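You operate a simulated robot arm through the tools that you are given. There is no shell and no other tool. Be economical: measure what you need, move in short steps, check, and stop when the job is done.

You are at the controls of a simulated two-armed robot. One attempt, no reset.

TASK
Swap the thin roll on the tape reel for the grade on the tape card.
Fine: hold the reel while you pull the thin roll off, lay it in the return tray, and lock the width slider at the card's width.

The check looks at the end state, three seconds after you hand in, the way a careful person would. Anything else that was tipped, shoved, dropped, spilled or broken makes it a failure.

THE ROBOT
Two 7-joint arms with two-finger parallel grippers on one trunk, on a base that drives. Base frame: it is fixed to the floor where the robot stands at the start and does not move with it; the origin is under the middle of the robot, x ahead of it, y to its left, z up; the surface under the hand at the start is at about z = 850. Lengths are in mm, angles in degrees, forces in N, time in s.
The left shoulder is at the start at [70, 163, 1220], the right one opposite. With the tool pointing down near the work surface each hand reaches from about 380 to 880 mm from the robot's upright axis, wherever it stands, measured 20 degrees to its own side. Places, roughly: flange of the tape reel [500, 100, 900]; return tray [700, 300, 900]; tape card [400, 500, 800]; width lock [700, 200, 900]; width slider [700, 100, 900]. Payload 3.43 kg a hand.
The TCP of each hand is the grasp point between the finger pads, 34 mm short of the fingertips. In the tool frame z runs along the fingers and y along their closing line. The gripper opens to 128 mm. The fingers are 24 mm wide and 12 mm thick; the gripper's body (48 by 130 mm) begins 96 mm behind the TCP.
Orientation is that of the tool frame in the base frame, as a unit quaternion [x, y, z, w]. With the fingers straight down and closing along the base's y, the tool's x points along the base's -x, its y along +y and its z along -z.

THE INTERFACE
- The arms move only by the tool nudge_tool. It takes "left_deltas", "right_deltas" or both (then of equal length, played together; a hand with none holds still); each is one flat list of numbers, 7 for each row, row after row: the shift along the tool's x, y, z in mm, then the turn, a rotation vector about the tool's x, y, z in degrees, then the gripper command, from -1 (fully open) to 1 (shut), values between in proportion. In form: [tx, ty, tz, rx, ry, rz, jaw, tx, ty, tz, rx, ry, rz, jaw, ...]. A call has 1 to 20 rows; each row shifts and turns the commanded pose from where the row before left it, along the tool's axes as they then stand. Rows are played at 5 a second. More than 50 mm and 8.6 degrees between two rows, or a gripper value outside its range, and nothing of the call is played. A pose out of reach is approached as far as the arm can. The call stops where the force on the tool passes 40 N (or 10 N more than at its start, if that is more) or the arm is blocked; 0.2 s more then pass. The fingers move at their own pace (about 153 mm/s each) and stop on an object; they squeeze with about 34 N. The grip force told is the motor's: it shows also when the fingers shut on nothing. Time passes only in rows, and 0.2 s behind the last, so rows that do not move let the fingers close. The reply holds the time, the measured pose of the TCP, the force on the tool along the base axes, the opening and the grip force, in the units named above and with some noise, with the torque about the TCP (base axes, N m) and any sound that the robot's microphone picked up, and new pictures: "views" is both (left out), scene, wrist or none (wrist: the cameras of the hands that moved).
- Cameras (640 x 400 px; columns grow to the right, rows downward): "scene" is now at [129.5, 22.3, 1436.4]; the picture's right is [0.29, -0.96, 0.00], its down [-0.66, -0.20, -0.72] and it looks along [0.69, 0.21, -0.69] (base axes); focal length 274 px, centre (320, 200). "left" rides on the left gripper at [76, 11, -160] in its tool frame; the picture's right is [-0.15, 0.99, 0.00], its down [-0.88, -0.13, -0.46] and it looks along [-0.45, -0.07, 0.89] (tool axes); focal length 234 px, centre (320, 200). "right" rides on the right gripper at [76, -11, -160] in its tool frame; the picture's right is [0.15, 0.99, 0.00], its down [-0.88, 0.13, -0.46] and it looks along [-0.45, 0.07, 0.89] (tool axes); focal length 234 px, centre (320, 200). There is no depth. A picture from a camera that has moved, and an enlarged one, comes with that camera's place and axes in the base frame and with its lens.
- move_column(by): slides the trunk up (or, below 0, down) by that many mm; the arms and the scene camera ride with it, the base frame stays. It gives what a move gives, with no picture.
- drive_base(legs): drives the robot by 1 to 6 legs, each [ahead, left, turn to the left] in mm, mm and degrees, along the robot's own axes; the way and the turn of a leg run together, so that a leg with both is an arc; at most 1500 mm and 180 degrees a leg. The arms and the cameras ride along, it lands a little off, and it stops where it bumps. It gives what a move gives, and a new picture of the scene camera.
- pan_tilt(pan, tilt): turns the head with the scene camera to pan (to the left, within 86 degrees either way) and tilt (down, from -29 to 69), counted from straight ahead of the robot. It gives what a move gives, and a new picture of the scene camera.
- inspect(camera, box): a new picture of the part [left, top, right, bottom] of that camera's present view, enlarged. It takes no simulated time.
- sign_off(): hands the job in; it is judged then, once.

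Go step by step. Nothing tells you exact positions but the pictures and the camera data: compare them with the known pose of the tool, close in by small moves and look again before you grip or let go. The budget is 120 turns and 260 pictures, counting those below and the enlarged ones. Unless the task says otherwise, let go and move clear before handing in, and close with one line.

The tools are called after "Emit:" as name(argument=value, ...) on one line, values as JSON. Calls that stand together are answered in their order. nudge_tool: Moves the arms, as the interface text tells. Its arguments: {"type":"object","properties":{"left_deltas":{"type":"array","items":{"type":"number"}},"right_deltas":{"type":"array","items":{"type":"number"}},"views":{"type":"string","enum":["both","scene","wrist","none"]}},"required":[]} The other tools are called the same way: move_column (by) slides the trunk up or down; drive_base (legs) drives the base; pan_tilt (pan, tilt) turns the head that bears the scene camera; inspect (camera, box) takes an enlarged picture of a part of a camera's view; sign_off () hands the job in.

At the start:

```text
time_s: 0.0
left_position: [361.6, 376.6, 1232.8]
left_orientation: [0.0, 1.0, 0.0, 0.0]
left_force: [0.4, -0.4, -0.1]
left_wrist_torque: [0.04, 0.03, -0.03]
left_grip_width: 128.0
left_grasp_force: 0.0
right_position: [552.9, -24.8, 1182.0]
right_orientation: [0.001, 1.0, 0.0, 0.0]
right_force: [0.7, 0.1, -0.5]
right_wrist_torque: [-0.01, 0.02, 0.02]
right_grip_width: 128.2
right_grasp_force: 0.1
trunk travel left (down, up): [-700.0, 240.0]
robot x, y, heading: [-3.1, 0.5, 0.3]
head pan, tilt: [17.1, 43.8]
```

scene: 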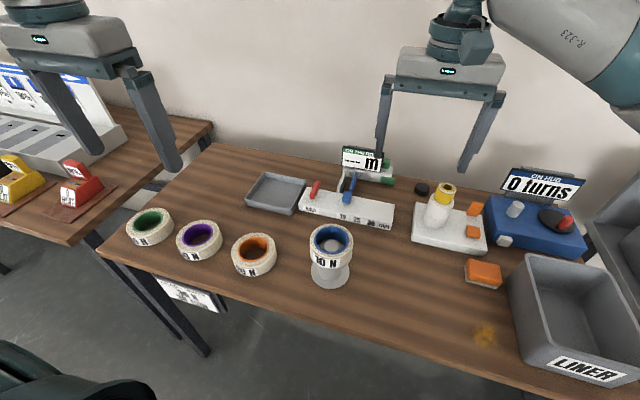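
right: 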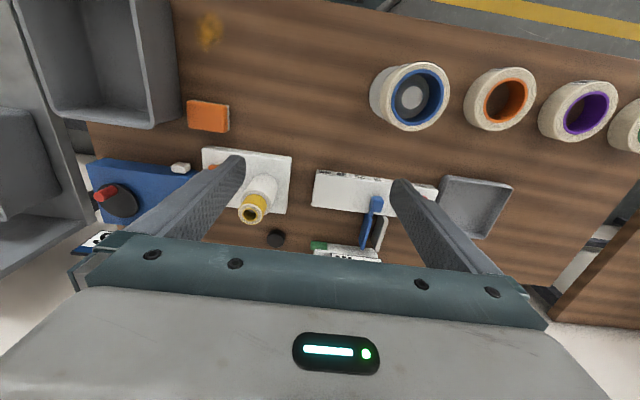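
left: 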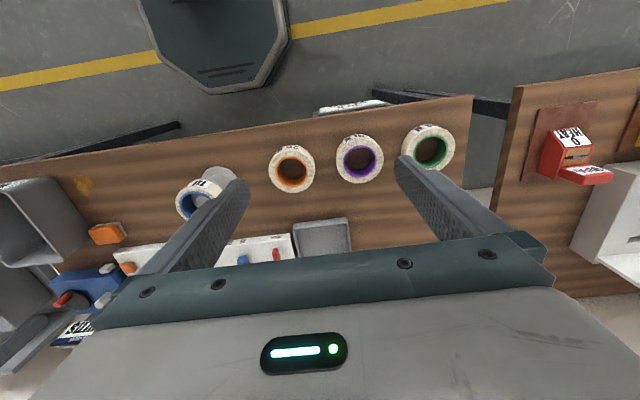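

The bench shows a tape reel with a blue roll on it, three spare rolls, a return tray, a width slider rail and a card hung on the front edge. I'll enlarge the card, rolls and slider first.

Emit:
inspect(camera="scene", box=[130, 260, 250, 335])

Emit:
inspect(camera="scene", box=[240, 140, 400, 240])

Emit:
inspect(camera="scene", box=[110, 195, 370, 300])

Emit:
inspect(camera="left", box=[260, 80, 460, 205])

```text
5.33 times, centred on (190, 298) of scene
camera zoom: at [129.5, 22.3, 1436.4], right [0.29, -0.96, 0.0], down [-0.66, -0.2, -0.72], along [0.69, 0.21, -0.69], focal length 1461 px, centre (1013, -320)
```

zoom: 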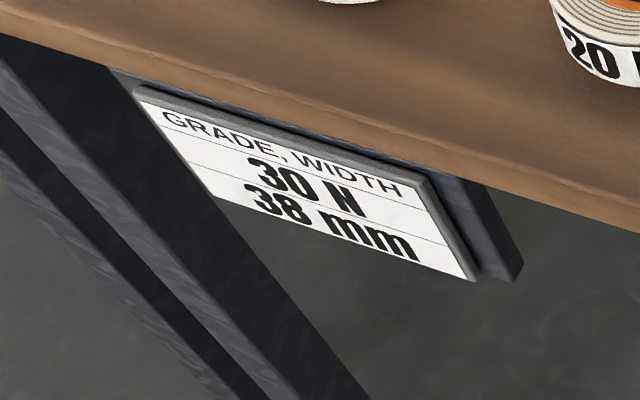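

```text
4.00 times, centred on (320, 190) of scene
camera zoom: at [129.5, 22.3, 1436.4], right [0.29, -0.96, 0.0], down [-0.66, -0.2, -0.72], along [0.69, 0.21, -0.69], focal length 1096 px, centre (320, 240)
```

zoom: 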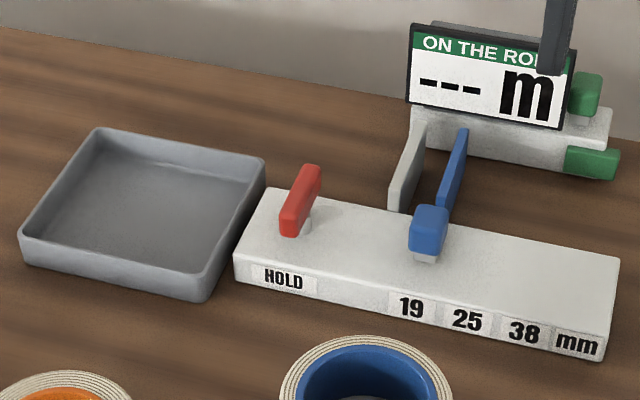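

```text
2.46 times, centred on (240, 248) of scene
camera zoom: at [129.5, 22.3, 1436.4], right [0.29, -0.96, 0.0], down [-0.66, -0.2, -0.72], along [0.69, 0.21, -0.69], focal length 674 px, centre (517, 83)
```

zoom: 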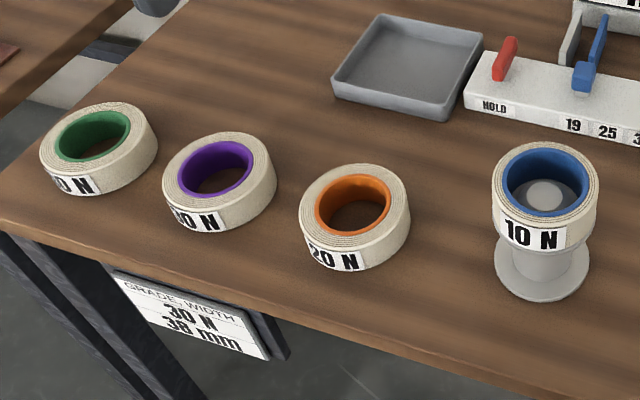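

```text
3.20 times, centred on (360, 142) of left
camera zoom: at [285.6, 386.9, 1394.1], right [0.15, 0.99, 0.0], down [0.88, -0.13, 0.46], along [0.45, -0.07, -0.89], focal length 749 px, centre (192, 384)
```

zoom: 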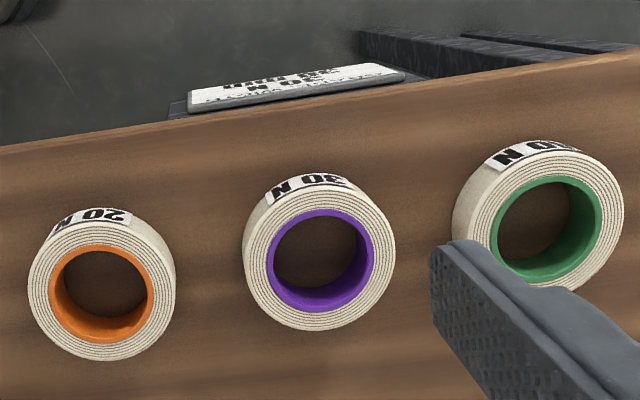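

The card asks for 30 N and 38 mm, and the purple roll looks like the 30 N one. Next I'll look closely at the reel, the green label and the lock.

Emit:
inspect(camera="scene", box=[290, 210, 370, 300])

Emit:
inspect(camera="right", box=[300, 40, 640, 250])

Emit:
inspect(camera="left", box=[90, 140, 350, 290])

Emit:
inspect(camera="scene", box=[120, 200, 230, 270])

```text
4.44 times, centred on (330, 255) of scene
camera zoom: at [129.5, 22.3, 1436.4], right [0.29, -0.96, 0.0], down [-0.66, -0.2, -0.72], along [0.69, 0.21, -0.69], focal length 1217 px, centre (276, -44)
```

zoom: 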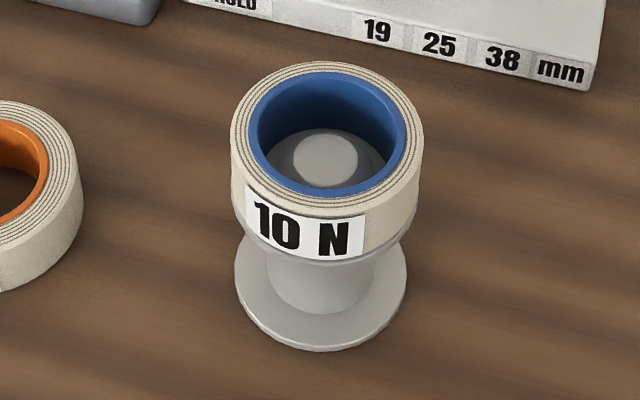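

```text
1.88 times, centred on (470, 145) of right
camera zoom: at [476.5, -36.9, 1340.8], right [-0.15, 0.99, 0.0], down [0.88, 0.13, 0.46], along [0.45, 0.07, -0.89], focal length 441 px, centre (38, 304)
```

zoom: 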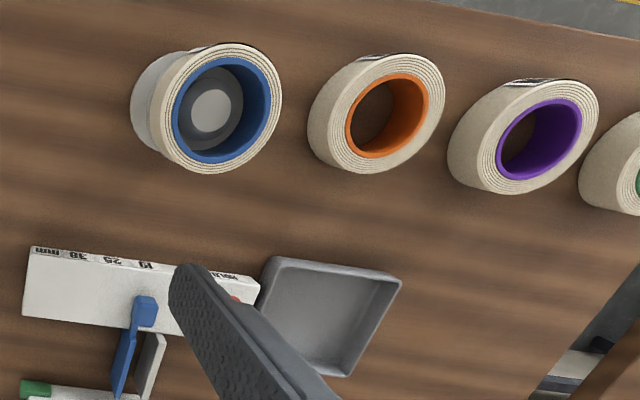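

```text
2.46 times, centred on (220, 215) of left
camera zoom: at [285.6, 386.9, 1394.1], right [0.15, 0.99, 0.0], down [0.88, -0.13, 0.46], along [0.45, -0.07, -0.89], focal length 576 px, centre (566, 163)
```

zoom: 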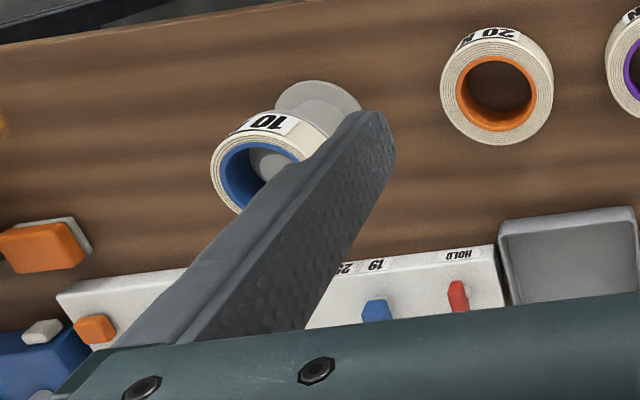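

```text
5.71 times, centred on (175, 235) of scene
camera zoom: at [129.5, 22.3, 1436.4], right [0.29, -0.96, 0.0], down [-0.66, -0.2, -0.72], along [0.69, 0.21, -0.69], focal length 1565 px, centre (1149, 0)
```

zoom: 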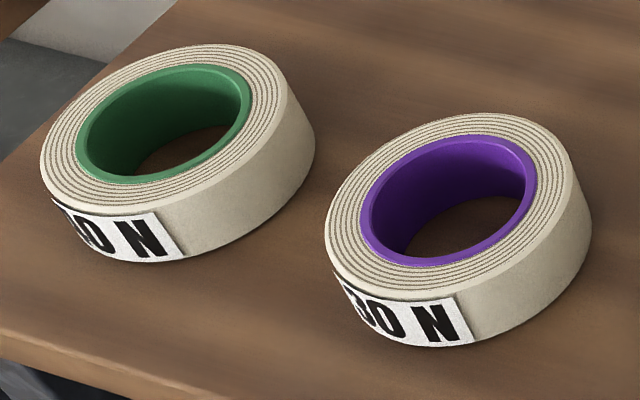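

Purple is the 30 N roll. I put the reel's axis near (477, 104), with its roll top near z 980, and the purple roll near (456, 447) with its top near z 890. I'll turn the right hand to come in almost level from the right so it can hold the reel's neck.

Emit:
nudge_tool(right_deltas=[38, -20, 0, 0, 0, 8.2, -1, 38, -20, 0, 0, 0, 8.2, -1, 0, 0, 0, 0, 0, 8.2, -1, 0, 0, 0, 0, 0, 8.2, -1, 0, 0, 0, 0, 0, 8.2, -1, 0, 0, 0, 0, 0, 8.2, -1, 0, 0, 0, 0, 0, 8.2, -1, 0, 0, 0, 0, 0, 8.2, -1, 0, 0, 0, 0, 0, 8.2, -1, 0, 0, 0, 0, 0, 8.2, -1, 0, 0, 0, 0, 0, 8, -1, 0, 0, 0, 0, 8, 0, -1, 0, 0, 0, 0, 8, 0, -1, 0, 0, 0, 0, 8, 0, -1, 0, 0, 0, 0, 8, 0, -1, 0, 0, 0, 0, 8, 0, -1, 0, 0, 0, 0, 8, 0, -1, 0, 0, 0, 0, 8, 0, -1, 0, 0, 0, 0, 8, 0, -1, 0, 0, 0, 0, 8, 0, -1])

```text
time_s: 4.2
left_position: [361.4, 373.8, 1233.4]
left_orientation: [-0.001, 1.0, 0.0, 0.0]
left_force: [-0.7, -0.3, -0.1]
left_wrist_torque: [0.0, 0.01, -0.01]
left_grip_width: 128.1
left_grasp_force: 0.1
right_position: [474.1, -60.4, 1182.2]
right_orientation: [0.571, 0.572, 0.416, -0.416]
right_force: [0.9, -0.1, 0.4]
right_wrist_torque: [0.01, -0.02, 0.0]
right_grip_width: 127.9
right_grasp_force: 0.0
trunk travel left (down, up): [-700.0, 240.0]
robot x, y, heading: [-1.9, 0.5, 0.1]
head pan, tilt: [17.1, 43.8]
camera scene: at [129.4, 21.5, 1436.5], right [0.29, -0.96, 0.0], down [-0.66, -0.2, -0.72], along [0.69, 0.21, -0.69], focal length 274 px, centre (320, 200)
camera right: at [463.2, -189.3, 1302.8], right [0.99, 0.04, 0.14], down [0.13, -0.7, -0.7], along [0.07, 0.71, -0.7], focal length 234 px, centre (320, 200)
```

scene: 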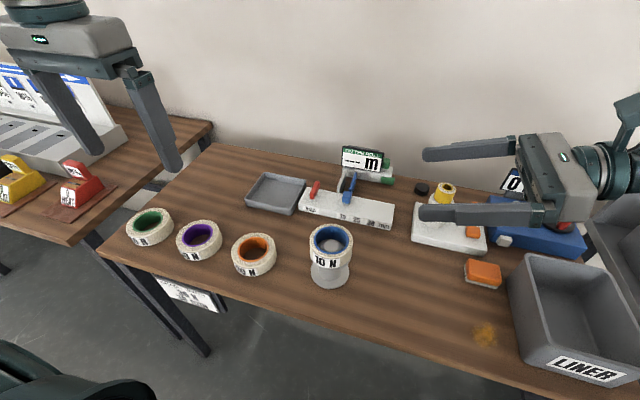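
right: 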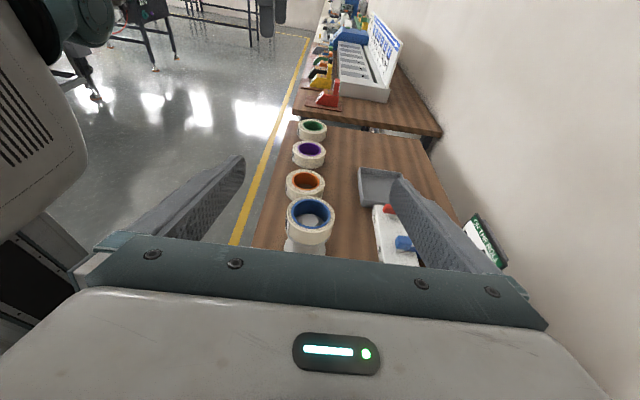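

The right hand now points left, tilted about 18° down. I'll lower it to a pre-grasp spot to the right of the reel.

Emit:
nudge_tool(right_deltas=[-37, 0.4, 16, 0, 0, 0, -1, -37, 0.4, 16, 0, 0, 0, -1, -37, 0.4, 16, 0, 0, 0, -1, -37, 0.4, 16, 0, 0, 0, -1, -37, 0.4, 16, 0, 0, 0, -1, -37, 0.4, 16, 0, 0, 0, -1])

Emit:
inspect(camera="right", box=[200, 100, 440, 250])

Emit:
inspect(camera="scene", box=[280, 190, 600, 390])

```text
time_s: 5.6
left_position: [345.9, 383.6, 1238.7]
left_orientation: [0.0, 1.0, -0.003, 0.007]
left_force: [-0.2, -0.1, 0.2]
left_wrist_torque: [0.08, -0.01, -0.03]
left_grip_width: 127.8
left_grasp_force: 0.1
right_position: [471.5, -33.4, 965.2]
right_orientation: [0.566, 0.58, 0.428, -0.4]
right_force: [-0.3, -0.6, 0.3]
right_wrist_torque: [-0.02, -0.02, -0.04]
right_grip_width: 128.2
right_grasp_force: 0.0
trunk travel left (down, up): [-700.0, 240.0]
robot x, y, heading: [0.8, -2.0, 0.0]
head pan, tilt: [17.1, 43.8]
camera scene: at [110.7, 32.3, 1441.7], right [0.29, -0.96, 0.01], down [-0.65, -0.21, -0.73], along [0.7, 0.21, -0.68], focal length 274 px, centre (320, 200)
camera right: at [454.7, -162.3, 1087.0], right [0.98, 0.04, 0.18], down [0.16, -0.71, -0.69], along [0.1, 0.7, -0.7], focal length 234 px, centre (320, 200)
```

scene: 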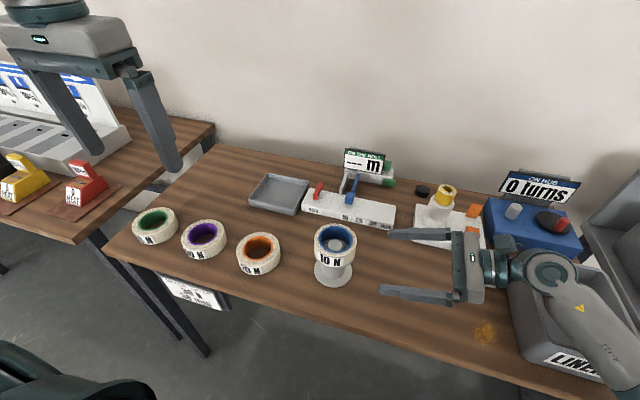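
right: 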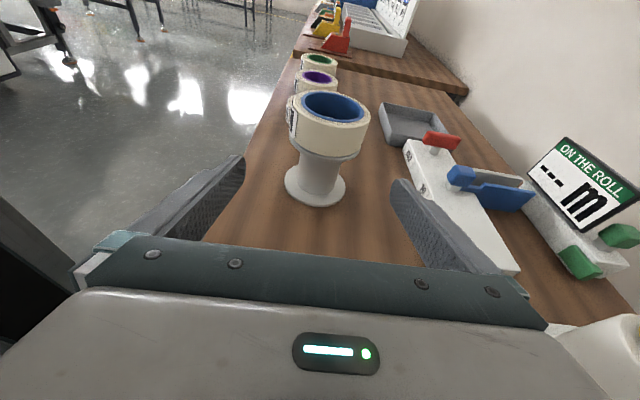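

```text
2.67 times, centred on (320, 175) of right
camera zoom: at [454.7, -162.3, 1087.0], right [0.98, 0.04, 0.18], down [0.16, -0.71, -0.69], along [0.1, 0.7, -0.7], focal length 624 px, centre (320, 267)
```

zoom: 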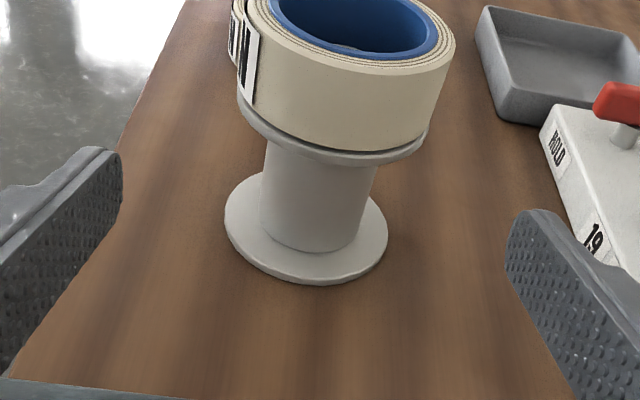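

```text
2.00 times, centred on (440, 290) of scene
camera zoom: at [110.7, 32.3, 1441.7], right [0.29, -0.96, 0.01], down [-0.65, -0.21, -0.73], along [0.7, 0.21, -0.68], focal length 548 px, centre (80, 20)
```

zoom: 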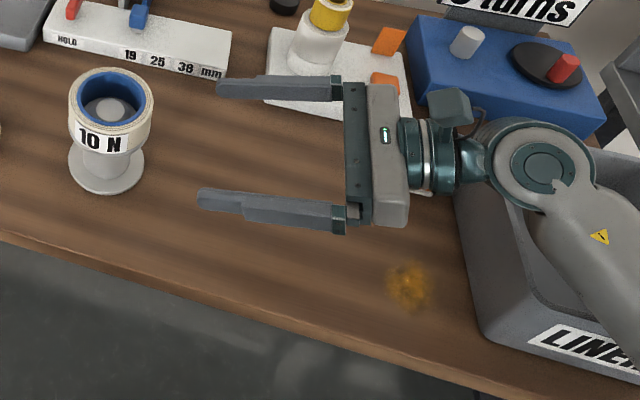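

The trunk seems to have leaned: the camera and left hand both shifted about 15–19 mm, so the right forearm may be pressing on the bin. I'll back up first.

Emit:
nudge_tool(right_deltas=[37, 0, -12, 0, 0, 0, -1, 37, 0, -12, 0, 0, 0, -1, 37, 0, -12, 0, 0, 0, -1], views="scene")

```text
time_s: 6.4
left_position: [362.0, 377.1, 1232.5]
left_orientation: [-0.001, 1.0, 0.0, 0.0]
left_force: [-0.4, 0.4, 0.5]
left_wrist_torque: [0.02, -0.01, 0.0]
left_grip_width: 128.0
left_grasp_force: 0.0
right_position: [479.6, -32.1, 1056.2]
right_orientation: [0.572, 0.572, 0.415, -0.416]
right_force: [0.3, -0.3, 0.3]
right_wrist_torque: [-0.01, 0.04, 0.0]
right_grip_width: 128.1
right_grasp_force: 0.0
trunk travel left (down, up): [-700.0, 240.0]
robot x, y, heading: [0.2, 2.0, -0.0]
head pan, tilt: [17.1, 43.8]
camera scene: at [130.3, 22.8, 1435.8], right [0.3, -0.96, 0.0], down [-0.66, -0.2, -0.72], along [0.69, 0.21, -0.69], focal length 274 px, centre (320, 200)
```

scene: 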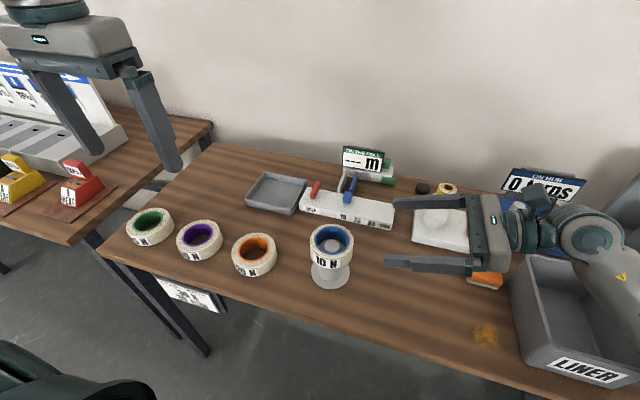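

It was contact, and it is released now with the bin still in place. I'll raise the trunk so the arm comes from higher up, then lower the hand again.

Emit:
move_column(by=235)

Emit:
nudge_tool(right_deltas=[-37, 0, 12, 0, 0, 0, -1, -37, 0, 12, 0, 0, 0, -1, -37, 0, 12, 0, 0, 0, -1, -37, 0, 12, 0, 0, 0, -1, -37, 0, 12, 0, 0, 0, -1, -37, 0, 12, 0, 0, 0, -1])

```text
time_s: 8.9
left_position: [360.7, 375.0, 1467.3]
left_orientation: [-0.001, 1.0, 0.0, 0.0]
left_force: [0.1, -0.3, -0.6]
left_wrist_torque: [-0.01, 0.02, -0.05]
left_grip_width: 128.2
left_grasp_force: 0.0
right_position: [480.3, -33.0, 1291.5]
right_orientation: [0.572, 0.572, 0.416, -0.416]
right_force: [-0.8, -0.2, -0.5]
right_wrist_torque: [-0.02, 0.01, 0.01]
right_grip_width: 128.0
right_grasp_force: 0.0
trunk travel left (down, up): [-935.0, 5.0]
robot x, y, heading: [-1.8, 1.5, 0.2]
head pan, tilt: [17.1, 43.8]
```

```text
time_s: 10.3
left_position: [361.6, 375.7, 1468.5]
left_orientation: [-0.001, 1.0, 0.0, 0.0]
left_force: [-0.5, -0.5, 0.0]
left_wrist_torque: [0.0, 0.01, 0.03]
left_grip_width: 128.1
left_grasp_force: 0.0
right_position: [481.7, -31.2, 1057.5]
right_orientation: [0.572, 0.572, 0.416, -0.415]
right_force: [-0.1, -0.8, -0.3]
right_wrist_torque: [0.01, 0.01, 0.0]
right_grip_width: 128.0
right_grasp_force: 0.0
trunk travel left (down, up): [-935.0, 5.0]
robot x, y, heading: [-0.5, 3.4, 0.0]
head pan, tilt: [17.1, 43.8]
camera scene: at [129.6, 22.5, 1671.4], right [0.29, -0.96, 0.0], down [-0.66, -0.2, -0.72], along [0.69, 0.21, -0.69], focal length 274 px, centre (320, 200)
camera right: at [469.2, -161.6, 1179.1], right [0.99, 0.05, 0.14], down [0.13, -0.71, -0.7], along [0.07, 0.71, -0.7], focal length 234 px, centre (320, 200)
```

scene: 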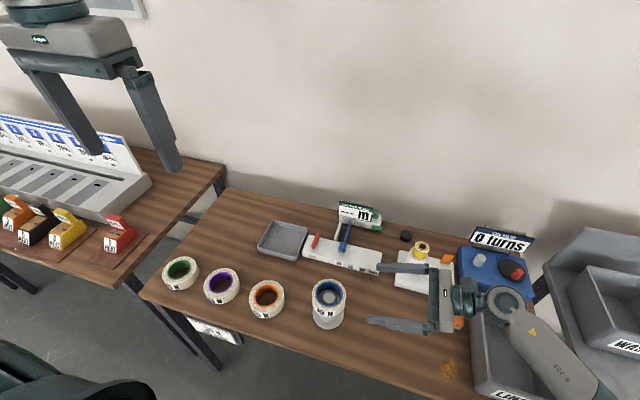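
right: 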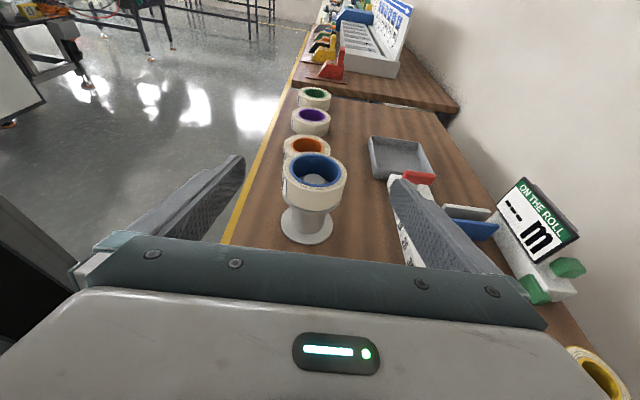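

The forearm now comes from higher up. I'll step down and left, watching for trunk lean.

Emit:
nudge_tool(right_deltas=[-28, -1.5, 20, 0, 0, 0, -1, -28, -1.5, 20, 0, 0, 0, -1, -28, -1.5, 20, 0, 0, 0, -1, 0, 0, 0, 0, 0, 0, -1])

Emit:
inspect(camera="right", box=[200, 100, 440, 250])

```text
time_s: 11.3
left_position: [360.7, 376.0, 1468.6]
left_orientation: [-0.001, 1.0, 0.0, 0.0]
left_force: [-0.2, -0.2, 0.5]
left_wrist_torque: [-0.01, 0.01, 0.01]
left_grip_width: 127.9
left_grasp_force: 0.0
right_position: [475.0, -3.4, 959.1]
right_orientation: [0.573, 0.572, 0.416, -0.415]
right_force: [-0.4, -0.6, -0.1]
right_wrist_torque: [0.02, -0.01, 0.01]
right_grip_width: 128.1
right_grasp_force: 0.0
trunk travel left (down, up): [-935.0, 5.0]
robot x, y, heading: [-0.5, -1.2, -0.4]
head pan, tilt: [17.1, 43.8]
camera scene: at [129.4, 22.1, 1671.4], right [0.29, -0.96, 0.0], down [-0.66, -0.2, -0.72], along [0.69, 0.21, -0.69], focal length 274 px, centre (320, 200)
camera right: at [463.1, -132.4, 1079.7], right [0.99, 0.05, 0.14], down [0.13, -0.71, -0.7], along [0.07, 0.71, -0.7], focal length 234 px, centre (320, 200)
```

scene: 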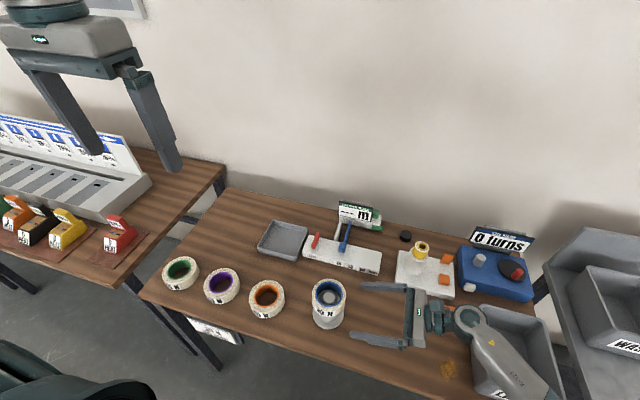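
right: 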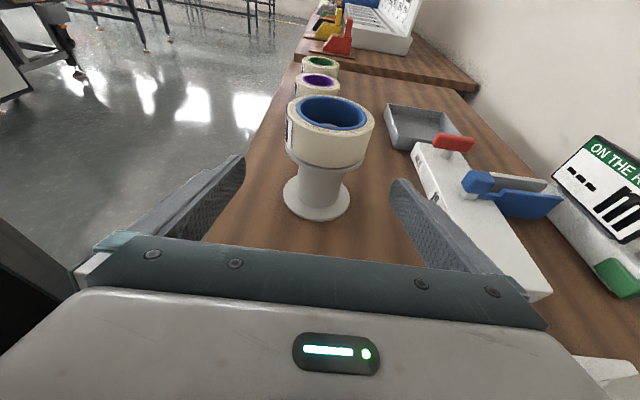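

```text
2.67 times, centred on (320, 175) of right
camera zoom: at [463.1, -132.4, 1079.7], right [0.99, 0.05, 0.14], down [0.13, -0.71, -0.7], along [0.07, 0.71, -0.7], focal length 624 px, centre (320, 267)
```

zoom: 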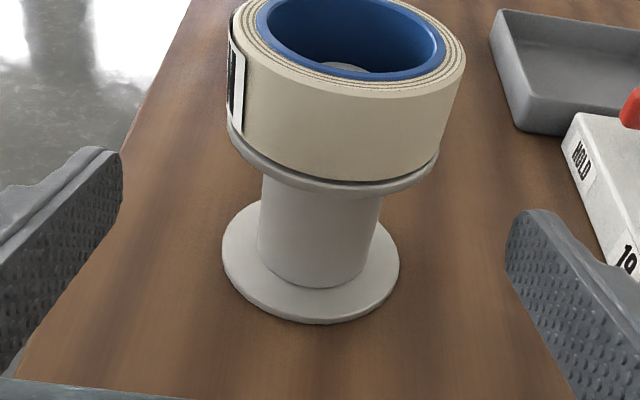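

The neck runs from about z 858 to 933 at (480, 104), and there is no lean this time. I'll bring the open fingers around it.

Emit:
nudge_tool(right_deltas=[-10, 1, 30, 0, 0, 0, -1, -8, 1, 30, 0, 0, 0, -1, -6, 1, 31, 0, 0, 0, -1, -4, 1, 31, 0, 0, 0, -1, 0, 0, 0, 0, 0, 0, -1])

Emit:
inspect(camera="right", box=[200, 100, 440, 250])

Emit:
inspect(camera="scene", box=[270, 250, 490, 390])

```text
time_s: 12.5
left_position: [360.9, 376.2, 1469.0]
left_orientation: [-0.001, 1.0, 0.0, 0.0]
left_force: [-0.4, -0.5, -0.1]
left_wrist_torque: [0.03, -0.02, -0.01]
left_grip_width: 127.9
left_grasp_force: 0.0
right_position: [479.5, 103.4, 893.3]
right_orientation: [0.572, 0.572, 0.416, -0.415]
right_force: [-0.1, 0.1, -0.1]
right_wrist_torque: [0.02, 0.01, -0.01]
right_grip_width: 127.8
right_grasp_force: 0.0
trunk travel left (down, up): [-935.0, 5.0]
robot x, y, heading: [1.6, 0.7, -0.1]
head pan, tilt: [17.1, 43.8]
camera scene: at [129.3, 22.0, 1671.4], right [0.29, -0.96, 0.0], down [-0.66, -0.2, -0.72], along [0.69, 0.21, -0.69], focal length 274 px, centre (320, 200)
camera right: at [466.7, -26.4, 1014.7], right [0.99, 0.05, 0.14], down [0.13, -0.71, -0.7], along [0.07, 0.71, -0.7], focal length 234 px, centre (320, 200)
```

scene: 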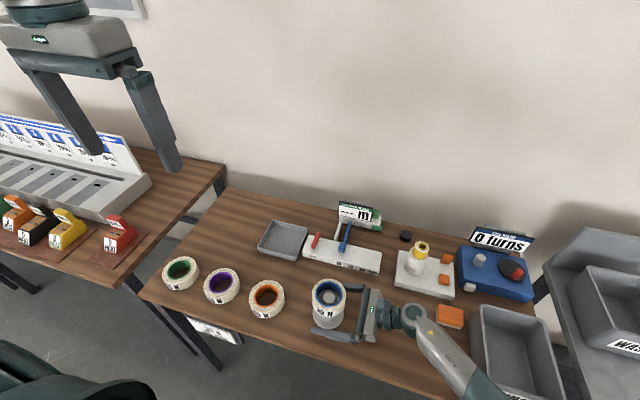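
right: 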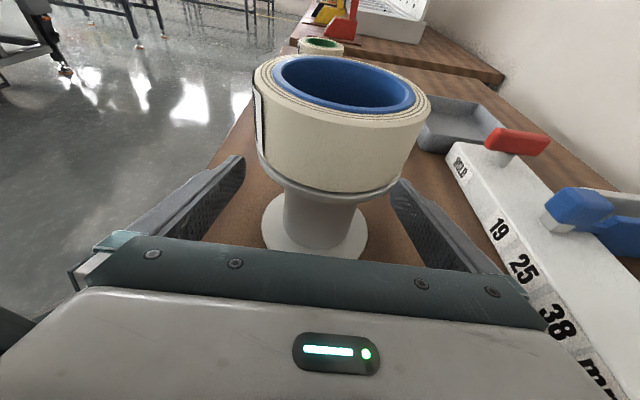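

```text
2.67 times, centred on (320, 175) of right
camera zoom: at [466.7, -26.4, 1014.7], right [0.99, 0.05, 0.14], down [0.13, -0.71, -0.7], along [0.07, 0.71, -0.7], focal length 624 px, centre (320, 267)
```

zoom: 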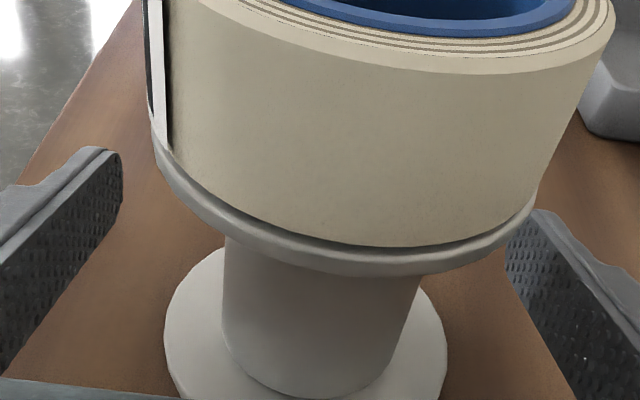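

```text
2.86 times, centred on (380, 320) of scene
camera zoom: at [129.3, 22.0, 1671.4], right [0.29, -0.96, 0.0], down [-0.66, -0.2, -0.72], along [0.69, 0.21, -0.69], focal length 783 px, centre (149, -143)
```

zoom: 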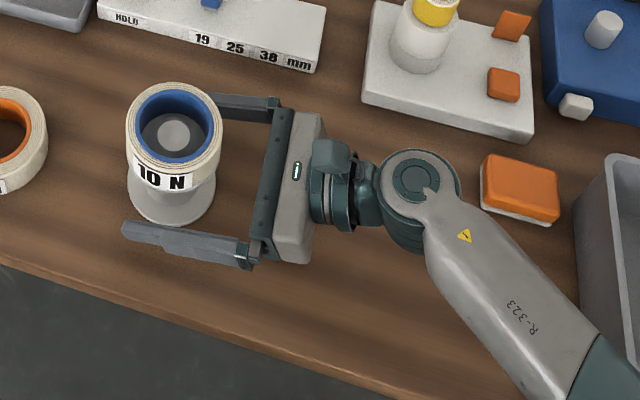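

Fingers straddle the neck, centred to about 1–2 mm. I'll close in stages.

Emit:
nudge_tool(right_deltas=[0, 1, 0, 0, 0, 0, -0.5, 0, 0, 0, 0, 0, 0, 0, 0, 0, 0, 0, 0, 0, 0.05, 0, 0, 0, 0, 0, 0, 0.1, 0, 0, 0, 0, 0, 0, 0.2, 0, 0, 0, 0, 0, 0, 0.3, 0, 0, 0, 0, 0, 0, 1, 0, 0, 0, 0, 0, 0, 1], views="wrist")

```text
time_s: 14.3
left_position: [361.2, 375.1, 1468.3]
left_orientation: [-0.001, 1.0, 0.0, -0.001]
left_force: [-0.4, 0.1, 0.4]
left_wrist_torque: [0.0, -0.02, 0.0]
left_grip_width: 127.7
left_grasp_force: 0.2
right_position: [480.7, 103.9, 894.3]
right_orientation: [0.572, 0.572, 0.415, -0.416]
right_force: [1.1, -0.2, 1.5]
right_wrist_torque: [-0.02, -0.14, 0.02]
right_grip_width: 57.0
right_grasp_force: 33.8
trunk travel left (down, up): [-935.0, 5.0]
robot x, y, heading: [-0.2, 0.9, -0.0]
head pan, tilt: [17.1, 43.8]
camera right: at [468.1, -25.5, 1015.6], right [0.99, 0.04, 0.14], down [0.13, -0.71, -0.7], along [0.07, 0.71, -0.7], focal length 234 px, centre (320, 200)
```

right: 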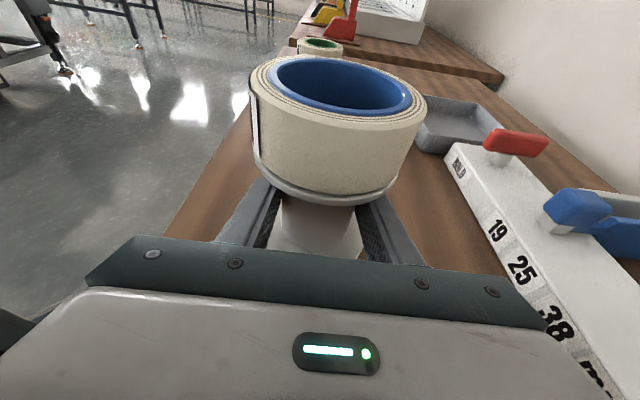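

The reel is held. Next I'll turn the left hand so it closes along x and bring it above the roll.

Emit:
nudge_tool(left_deltas=[0, 0, 25, 0, 0, 8.2, -1, 0, 0, 25, 0, 0, 8.2, -1, 0, 0, 25, 0, 0, 8.2, -1, 0, 0, 25, 0, 0, 8.2, -1, 0, 0, 25, 0, 0, 8.2, -1, 0, 0, 25, 0, 0, 8.2, -1, 0, 0, 25, 0, 0, 8.2, -1, 0, 0, 25, 0, 0, 8.2, -1, 0, 0, 25, 0, 0, 8.2, -1, 0, 0, 25, 0, 0, 8.2, -1, 0, 0, 25, 0, 0, 8, -1, -43, 20, 0, 0, 0, 0, -1, -43, 20, 0, 0, 0, 0, -1, -43, 20, 0, 0, 0, 0, -1, -43, 20, 0, 0, 0, 0, -1, -43, 20, 0, 0, 0, 0, -1, -43, 20, 0, 0, 0, 0, -1, 0, 0, 0, 0, 0, 0, -1])

Emit:
inspect(camera="left", box=[200, 100, 440, 250])

```text
time_s: 18.1
left_position: [408.3, 125.7, 1257.8]
left_orientation: [0.707, 0.708, -0.001, 0.001]
left_force: [0.4, 0.5, -0.1]
left_wrist_torque: [0.02, 0.0, 0.0]
left_grip_width: 128.0
left_grasp_force: 0.0
left hand out of reach, approached as far as the arm can: row 7, 8, 9, 10, 11, 13, 14, 15, 16, 17
right_position: [479.7, 104.1, 893.7]
right_orientation: [0.572, 0.572, 0.415, -0.415]
right_force: [0.4, -1.9, 0.0]
right_wrist_torque: [0.09, -0.12, -0.06]
right_grip_width: 57.1
right_grasp_force: 34.5
trunk travel left (down, up): [-935.0, 5.0]
robot x, y, heading: [-1.1, -2.2, 0.2]
head pan, tilt: [17.1, 43.8]
camera scene: at [129.5, 21.8, 1671.3], right [0.29, -0.96, 0.0], down [-0.66, -0.2, -0.72], along [0.69, 0.21, -0.69], focal length 274 px, centre (320, 200)
camera left: at [419.5, 201.7, 1418.5], right [0.99, -0.14, 0.0], down [-0.13, -0.88, 0.46], along [-0.07, -0.45, -0.89], focal length 234 px, centre (320, 200)
```

scene: 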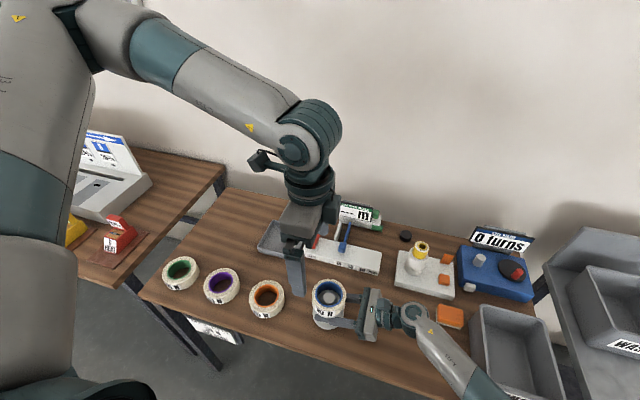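
left: 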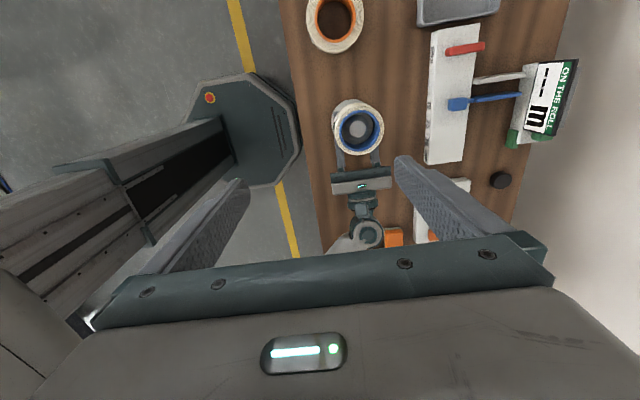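

```text
2.67 times, centred on (320, 175) of left
camera zoom: at [419.5, 201.7, 1418.5], right [0.99, -0.14, 0.0], down [-0.13, -0.88, 0.46], along [-0.07, -0.45, -0.89], focal length 624 px, centre (320, 267)
```

zoom: 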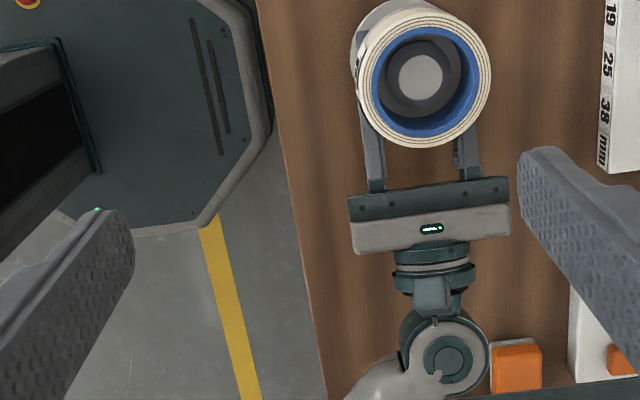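

The left hand stopped short at (408, 126, 1258). I'll move it forward and down in small steps.

Emit:
nudge_tool(left_deltas=[0, 0, 30, 0, 0, 0, -1, -5, 24, 20, 0, 0, 0, -1, -5, 24, 20, 0, 0, 0, -1, -5, 24, 20, 0, 0, 0, -1], views="none")

```text
time_s: 19.1
left_position: [421.1, 156.8, 1186.3]
left_orientation: [0.704, 0.71, 0.004, 0.003]
left_force: [0.5, 0.2, -0.1]
left_wrist_torque: [0.01, 0.01, 0.02]
left_grip_width: 127.9
left_grasp_force: 0.0
left hand out of reach, approached as far as the arm can: row 1, 2, 3, 4
right_position: [479.7, 105.5, 895.6]
right_orientation: [0.572, 0.572, 0.415, -0.416]
right_force: [1.1, -0.3, -0.4]
right_wrist_torque: [0.01, -0.2, -0.01]
right_grip_width: 57.0
right_grasp_force: 33.8
trunk travel left (down, up): [-935.0, 5.0]
robot x, y, heading: [-1.9, -0.8, -0.0]
head pan, tilt: [17.1, 43.8]
```

The 90° yaw looks like a wrist limit that far inboard. I'll turn back to about 45°, which still clears the right hand.

Emit:
nudge_tool(left_deltas=[0, 0, 0, 0, 0, -7.5, -1, 0, 0, 0, 0, 0, -7.5, -1, 0, 0, 0, 0, 0, -7.5, -1, 0, 0, 0, 0, 0, -7.5, -1, 0, 0, 0, 0, 0, -7.5, -1, 0, 0, 0, 0, 0, -7.5, -1, 0, 0, 0, 0, 0, 0, -1], views="scene")

```text
time_s: 20.7
left_position: [420.8, 158.3, 1186.1]
left_orientation: [0.381, 0.925, -0.001, 0.0]
left_force: [0.6, 0.0, 0.0]
left_wrist_torque: [-0.03, -0.02, 0.01]
left_grip_width: 128.0
left_grasp_force: 0.1
right_position: [479.5, 105.5, 894.0]
right_orientation: [0.571, 0.572, 0.415, -0.417]
right_force: [0.5, 1.4, -0.6]
right_wrist_torque: [0.01, -0.24, 0.04]
right_grip_width: 57.1
right_grasp_force: 34.6
trunk travel left (down, up): [-935.0, 5.0]
robot x, y, heading: [-0.9, 0.5, 0.1]
head pan, tilt: [17.1, 43.8]
camera scene: at [129.6, 22.3, 1671.4], right [0.29, -0.96, 0.0], down [-0.66, -0.2, -0.72], along [0.69, 0.21, -0.69], focal length 274 px, centre (320, 200)
```

scene: 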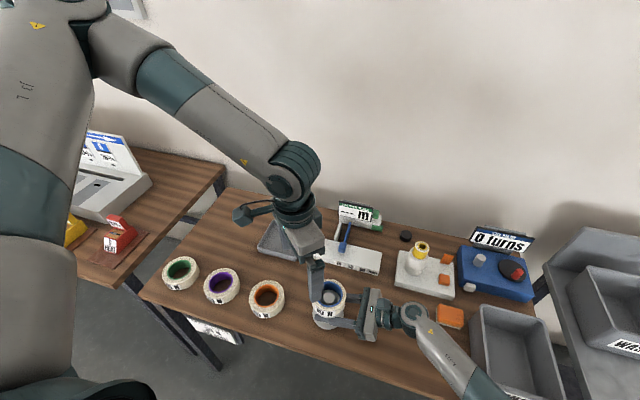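

The 45° pose works. I'll move above the roll and go down to about z 1085.

Emit:
nudge_tool(left_deltas=[-27, 1, 20, 0, 0, 0, -1, -27, 1, 20, 0, 0, 0, -1, -26, 1, 30, 0, 0, 0, -1, 0, 0, 30, 0, 0, 0, -1, 0, 0, 0, 0, 0, 0, -1])

Emit:
inspect(camera="left", box=[200, 80, 440, 230])

```text
time_s: 21.9
left_position: [464.4, 186.8, 1143.0]
left_orientation: [0.383, 0.924, 0.0, 0.001]
left_force: [0.4, 1.0, 0.6]
left_wrist_torque: [0.01, 0.01, -0.01]
left_grip_width: 128.0
left_grasp_force: 0.1
left hand out of reach, approached as far as the arm can: row 1, 2, 3, 4
right_position: [479.7, 104.5, 894.4]
right_orientation: [0.573, 0.572, 0.415, -0.415]
right_force: [-0.1, 0.5, 0.4]
right_wrist_torque: [-0.06, -0.12, -0.08]
right_grip_width: 56.8
right_grasp_force: 34.3
trunk travel left (down, up): [-935.0, 5.0]
robot x, y, heading: [2.2, 1.5, 0.1]
head pan, tilt: [17.1, 43.8]
camera scene: at [129.4, 22.1, 1671.4], right [0.29, -0.96, 0.0], down [-0.66, -0.2, -0.72], along [0.69, 0.21, -0.69], focal length 274 px, centre (320, 200)
camera left: at [418.5, 249.6, 1303.9], right [0.8, 0.6, 0.0], down [0.53, -0.71, 0.46], along [0.27, -0.37, -0.89], focal length 234 px, centre (320, 200)
```

scene: 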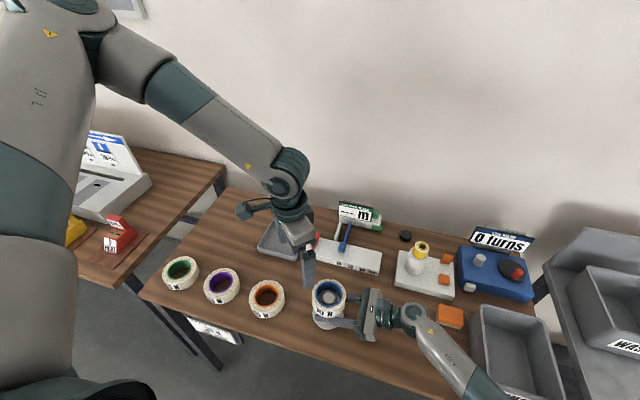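
left: 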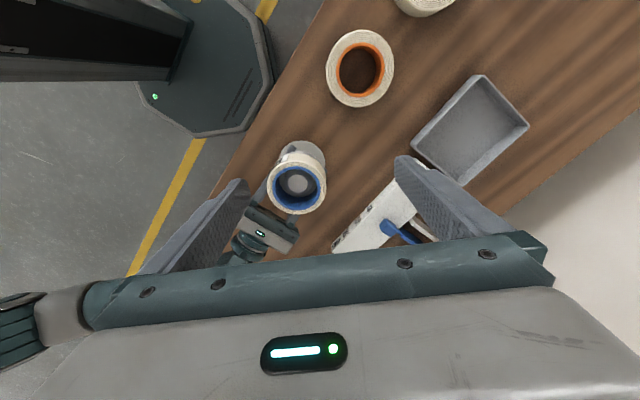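

```text
2.67 times, centred on (320, 155) of left
camera zoom: at [418.5, 249.6, 1303.9], right [0.8, 0.6, 0.0], down [0.53, -0.71, 0.46], along [0.27, -0.37, -0.89], focal length 624 px, centre (320, 320)
```

zoom: 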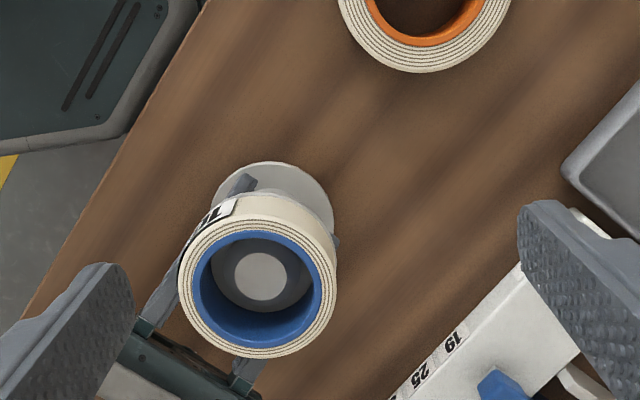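

The left arm is crowded inward with the shoulder this high. Going lower should give it room, so I'll descend a bit and step toward the reel.

Emit:
nudge_tool(left_deltas=[0, 0, 25, 0, 0, 0, -1, 0, 0, 25, 0, 0, 0, -1, -10, -10, 0, 0, 0, 0, -1, -10, -10, 0, 0, 0, 0, -1, -10, -10, 0, 0, 0, 0, -1, -10, -10, 0, 0, 0, 0, -1], views="none")

```text
time_s: 23.3
left_position: [456.5, 188.6, 1139.3]
left_orientation: [0.382, 0.924, 0.0, 0.0]
left_force: [0.5, 0.6, -1.5]
left_wrist_torque: [0.0, 0.0, 0.02]
left_grip_width: 127.8
left_grasp_force: 0.0
left hand out of reach, approached as far as the arm can: row 1, 2, 3, 4, 5, 6
right_position: [479.4, 104.4, 894.3]
right_orientation: [0.572, 0.572, 0.416, -0.416]
right_force: [-1.0, -0.1, -0.5]
right_wrist_torque: [0.01, -0.11, 0.01]
right_grip_width: 57.0
right_grasp_force: 33.9
trunk travel left (down, up): [-935.0, 5.0]
robot x, y, heading: [1.3, 3.3, -0.1]
head pan, tilt: [17.1, 43.8]
```

This pose is past a left-arm limit at this trunk height, so I'll replan. I'll release, back off, lower the trunk and hold the neck with the right hand coming diagonally from the front right, away from the bin. The left hand will then close along y.

Emit:
nudge_tool(right_deltas=[0, 0, 0, 0, 0, 0, 0, 0, 0, 0, 0, 0, 0, -1, 0, 0, 0, 0, 0, 0, -1, 0, 0, -31, 0, 0, 0, -1, 0, 0, -31, 0, 0, 0, -1, 0, 0, -31, 0, 0, 0, -1, 0, 0, -31, 0, 0, 0, -1, 0, 0, -31, 0, 0, 0, -1, 35, 0, -12, 0, 0, 0, -1, 35, 0, -12, 0, 0, 0, -1, 35, 0, -12, 0, 0, 0, -1, 35, 0, -12, 0, 0, 0, -1, 35, 0, -12, 0, 0, 0, -1, 35, 0, -12, 0, 0, 0, -1], left_deltas=[0, 0, 0, 0, 0, 0, -1, 0, 0, 0, 0, 0, 0, -1, 0, 0, -30, 0, 0, 0, -1, 0, 0, -30, 0, 0, -7.5, -1, 0, 0, -30, 0, 0, -7.5, -1, 0, 0, -30, 0, 0, -7.5, -1, 0, 0, -30, 0, 0, -7.5, -1, 0, 0, 0, 0, 0, -7.5, -1, 0, 0, 0, 0, 0, -7.5, -1, 0, 45, -20, 0, 0, 0, -1, 0, 45, -20, 0, 0, 0, -1, 0, 45, -20, 0, 0, 0, -1, 0, 45, -20, 0, 0, 0, -1, 0, 0, -20, 0, 0, 0, -1], views="scene")

```text
time_s: 26.3
left_position: [456.3, 372.5, 1389.8]
left_orientation: [-0.001, 1.0, 0.0, 0.0]
left_force: [-0.6, 0.8, 0.5]
left_wrist_torque: [0.01, -0.01, 0.03]
left_grip_width: 127.9
left_grasp_force: 0.0
right_position: [478.4, -46.2, 1168.6]
right_orientation: [0.572, 0.572, 0.416, -0.416]
right_force: [-0.4, -0.8, 0.7]
right_wrist_torque: [0.0, 0.02, 0.0]
right_grip_width: 127.7
right_grasp_force: 0.0
trunk travel left (down, up): [-935.0, 5.0]
robot x, y, heading: [-1.3, 1.1, 0.2]
head pan, tilt: [17.1, 43.8]
camera scene: at [128.8, 21.7, 1671.3], right [0.29, -0.96, 0.0], down [-0.66, -0.2, -0.72], along [0.69, 0.21, -0.69], focal length 274 px, centre (320, 200)
```

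scene: 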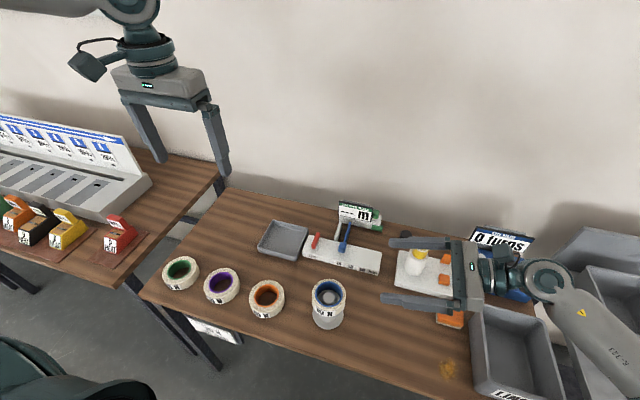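

All clear, and the reel is undisturbed. I'll yaw the right hand to the diagonal and lift it before lowering the trunk.

Emit:
nudge_tool(right_deltas=[24, 0, -8, -7.13, 0, 2.32, -1, 24, 0, -8, -7.13, 0, 2.32, -1, 24, 0, -8, -7.13, 0, 2.32, -1, 24, 0, -8, -7.13, 0, 2.32, -1, 24, 0, -8, -7.13, 0, 2.32, -1, 24, 0, -8, -7.13, 0, 2.32, -1, -3.5, -35, -11, 0, 0, 0, -1, -3.5, -35, -11, 0, 0, 0, -1, -3.5, -35, -11, 0, 0, 0, -1, 0, 0, 0, 0, 0, 0, -1], views="scene")

```text
time_s: 28.5
left_position: [457.7, 373.7, 1388.9]
left_orientation: [-0.002, 1.0, -0.001, 0.0]
left_force: [0.1, 0.2, -0.6]
left_wrist_torque: [-0.04, 0.0, 0.01]
left_grip_width: 127.8
left_grasp_force: 0.1
right_position: [504.4, 23.4, 1279.4]
right_orientation: [0.748, 0.31, 0.543, -0.225]
right_force: [-0.3, -0.7, 0.1]
right_wrist_torque: [0.0, -0.03, 0.01]
right_grip_width: 128.2
right_grasp_force: 0.1
right hand out of reach, approached as far as the arm can: row 5, 6, 7, 8, 9
trunk travel left (down, up): [-935.0, 5.0]
robot x, y, heading: [2.1, 2.4, 0.1]
head pan, tilt: [17.1, 43.8]
camera scene: at [129.3, 21.8, 1671.4], right [0.29, -0.96, 0.0], down [-0.66, -0.2, -0.72], along [0.69, 0.21, -0.69], focal length 274 px, centre (320, 200)
```

scene: 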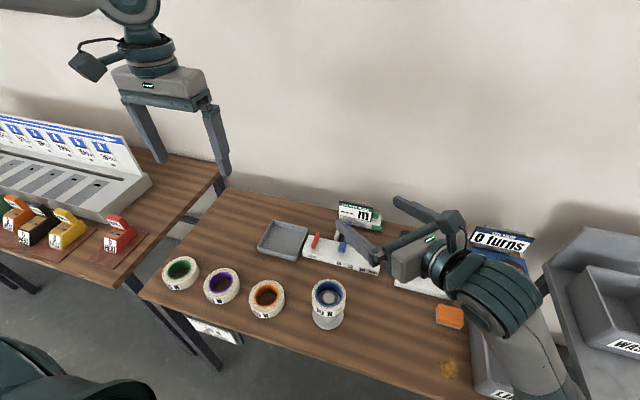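

The diagonal is too close to the body, so I'll drive the base back 180 mm and then lower the trunk to its starting height.

Emit:
drive_base(legs=[[-180, 0, 0]])

Emit:
move_column(by=-190)

```text
time_s: 29.9
left_position: [288.3, 373.8, 1387.2]
left_orientation: [0.0, 1.0, 0.0, -0.003]
left_force: [0.8, 0.3, -0.4]
left_wrist_torque: [0.01, 0.05, -0.02]
left_grip_width: 128.2
left_grasp_force: 0.1
right_position: [334.6, 23.7, 1277.1]
right_orientation: [0.749, 0.309, 0.541, -0.225]
right_force: [-0.3, 1.0, 0.2]
right_wrist_torque: [0.01, -0.02, 0.02]
right_grip_width: 127.8
right_grasp_force: 0.1
trunk travel left (down, up): [-935.0, 5.0]
robot x, y, heading: [-171.9, -2.3, -0.0]
head pan, tilt: [17.1, 43.8]
camera scene: at [-38.9, 22.4, 1670.9], right [0.29, -0.96, 0.0], down [-0.66, -0.2, -0.72], along [0.69, 0.21, -0.69], focal length 274 px, centre (320, 200)
```

scene: 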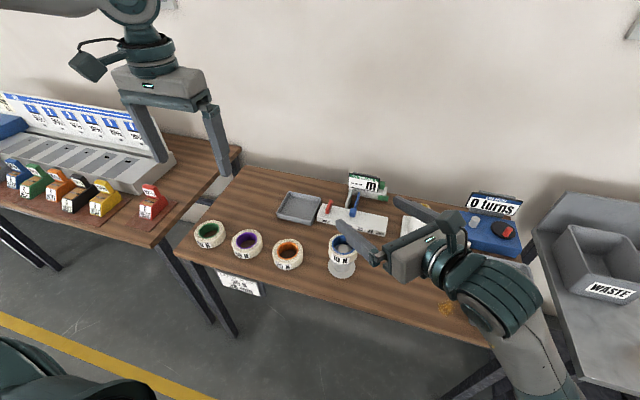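

```text
time_s: 32.0
left_position: [283.7, 373.1, 1198.0]
left_orientation: [0.0, 1.0, 0.0, 0.001]
left_force: [-0.5, 0.8, -0.1]
left_wrist_torque: [0.02, 0.0, -0.02]
left_grip_width: 128.3
left_grasp_force: 0.2
right_position: [331.8, 23.3, 1089.4]
right_orientation: [0.747, 0.309, 0.544, -0.225]
right_force: [-0.5, 0.5, 0.4]
right_wrist_torque: [0.05, 0.0, -0.01]
right_grip_width: 127.8
right_grasp_force: 0.0
trunk travel left (down, up): [-745.0, 195.0]
robot x, y, heading: [-172.0, 0.9, 0.0]
head pan, tilt: [17.1, 43.8]
```

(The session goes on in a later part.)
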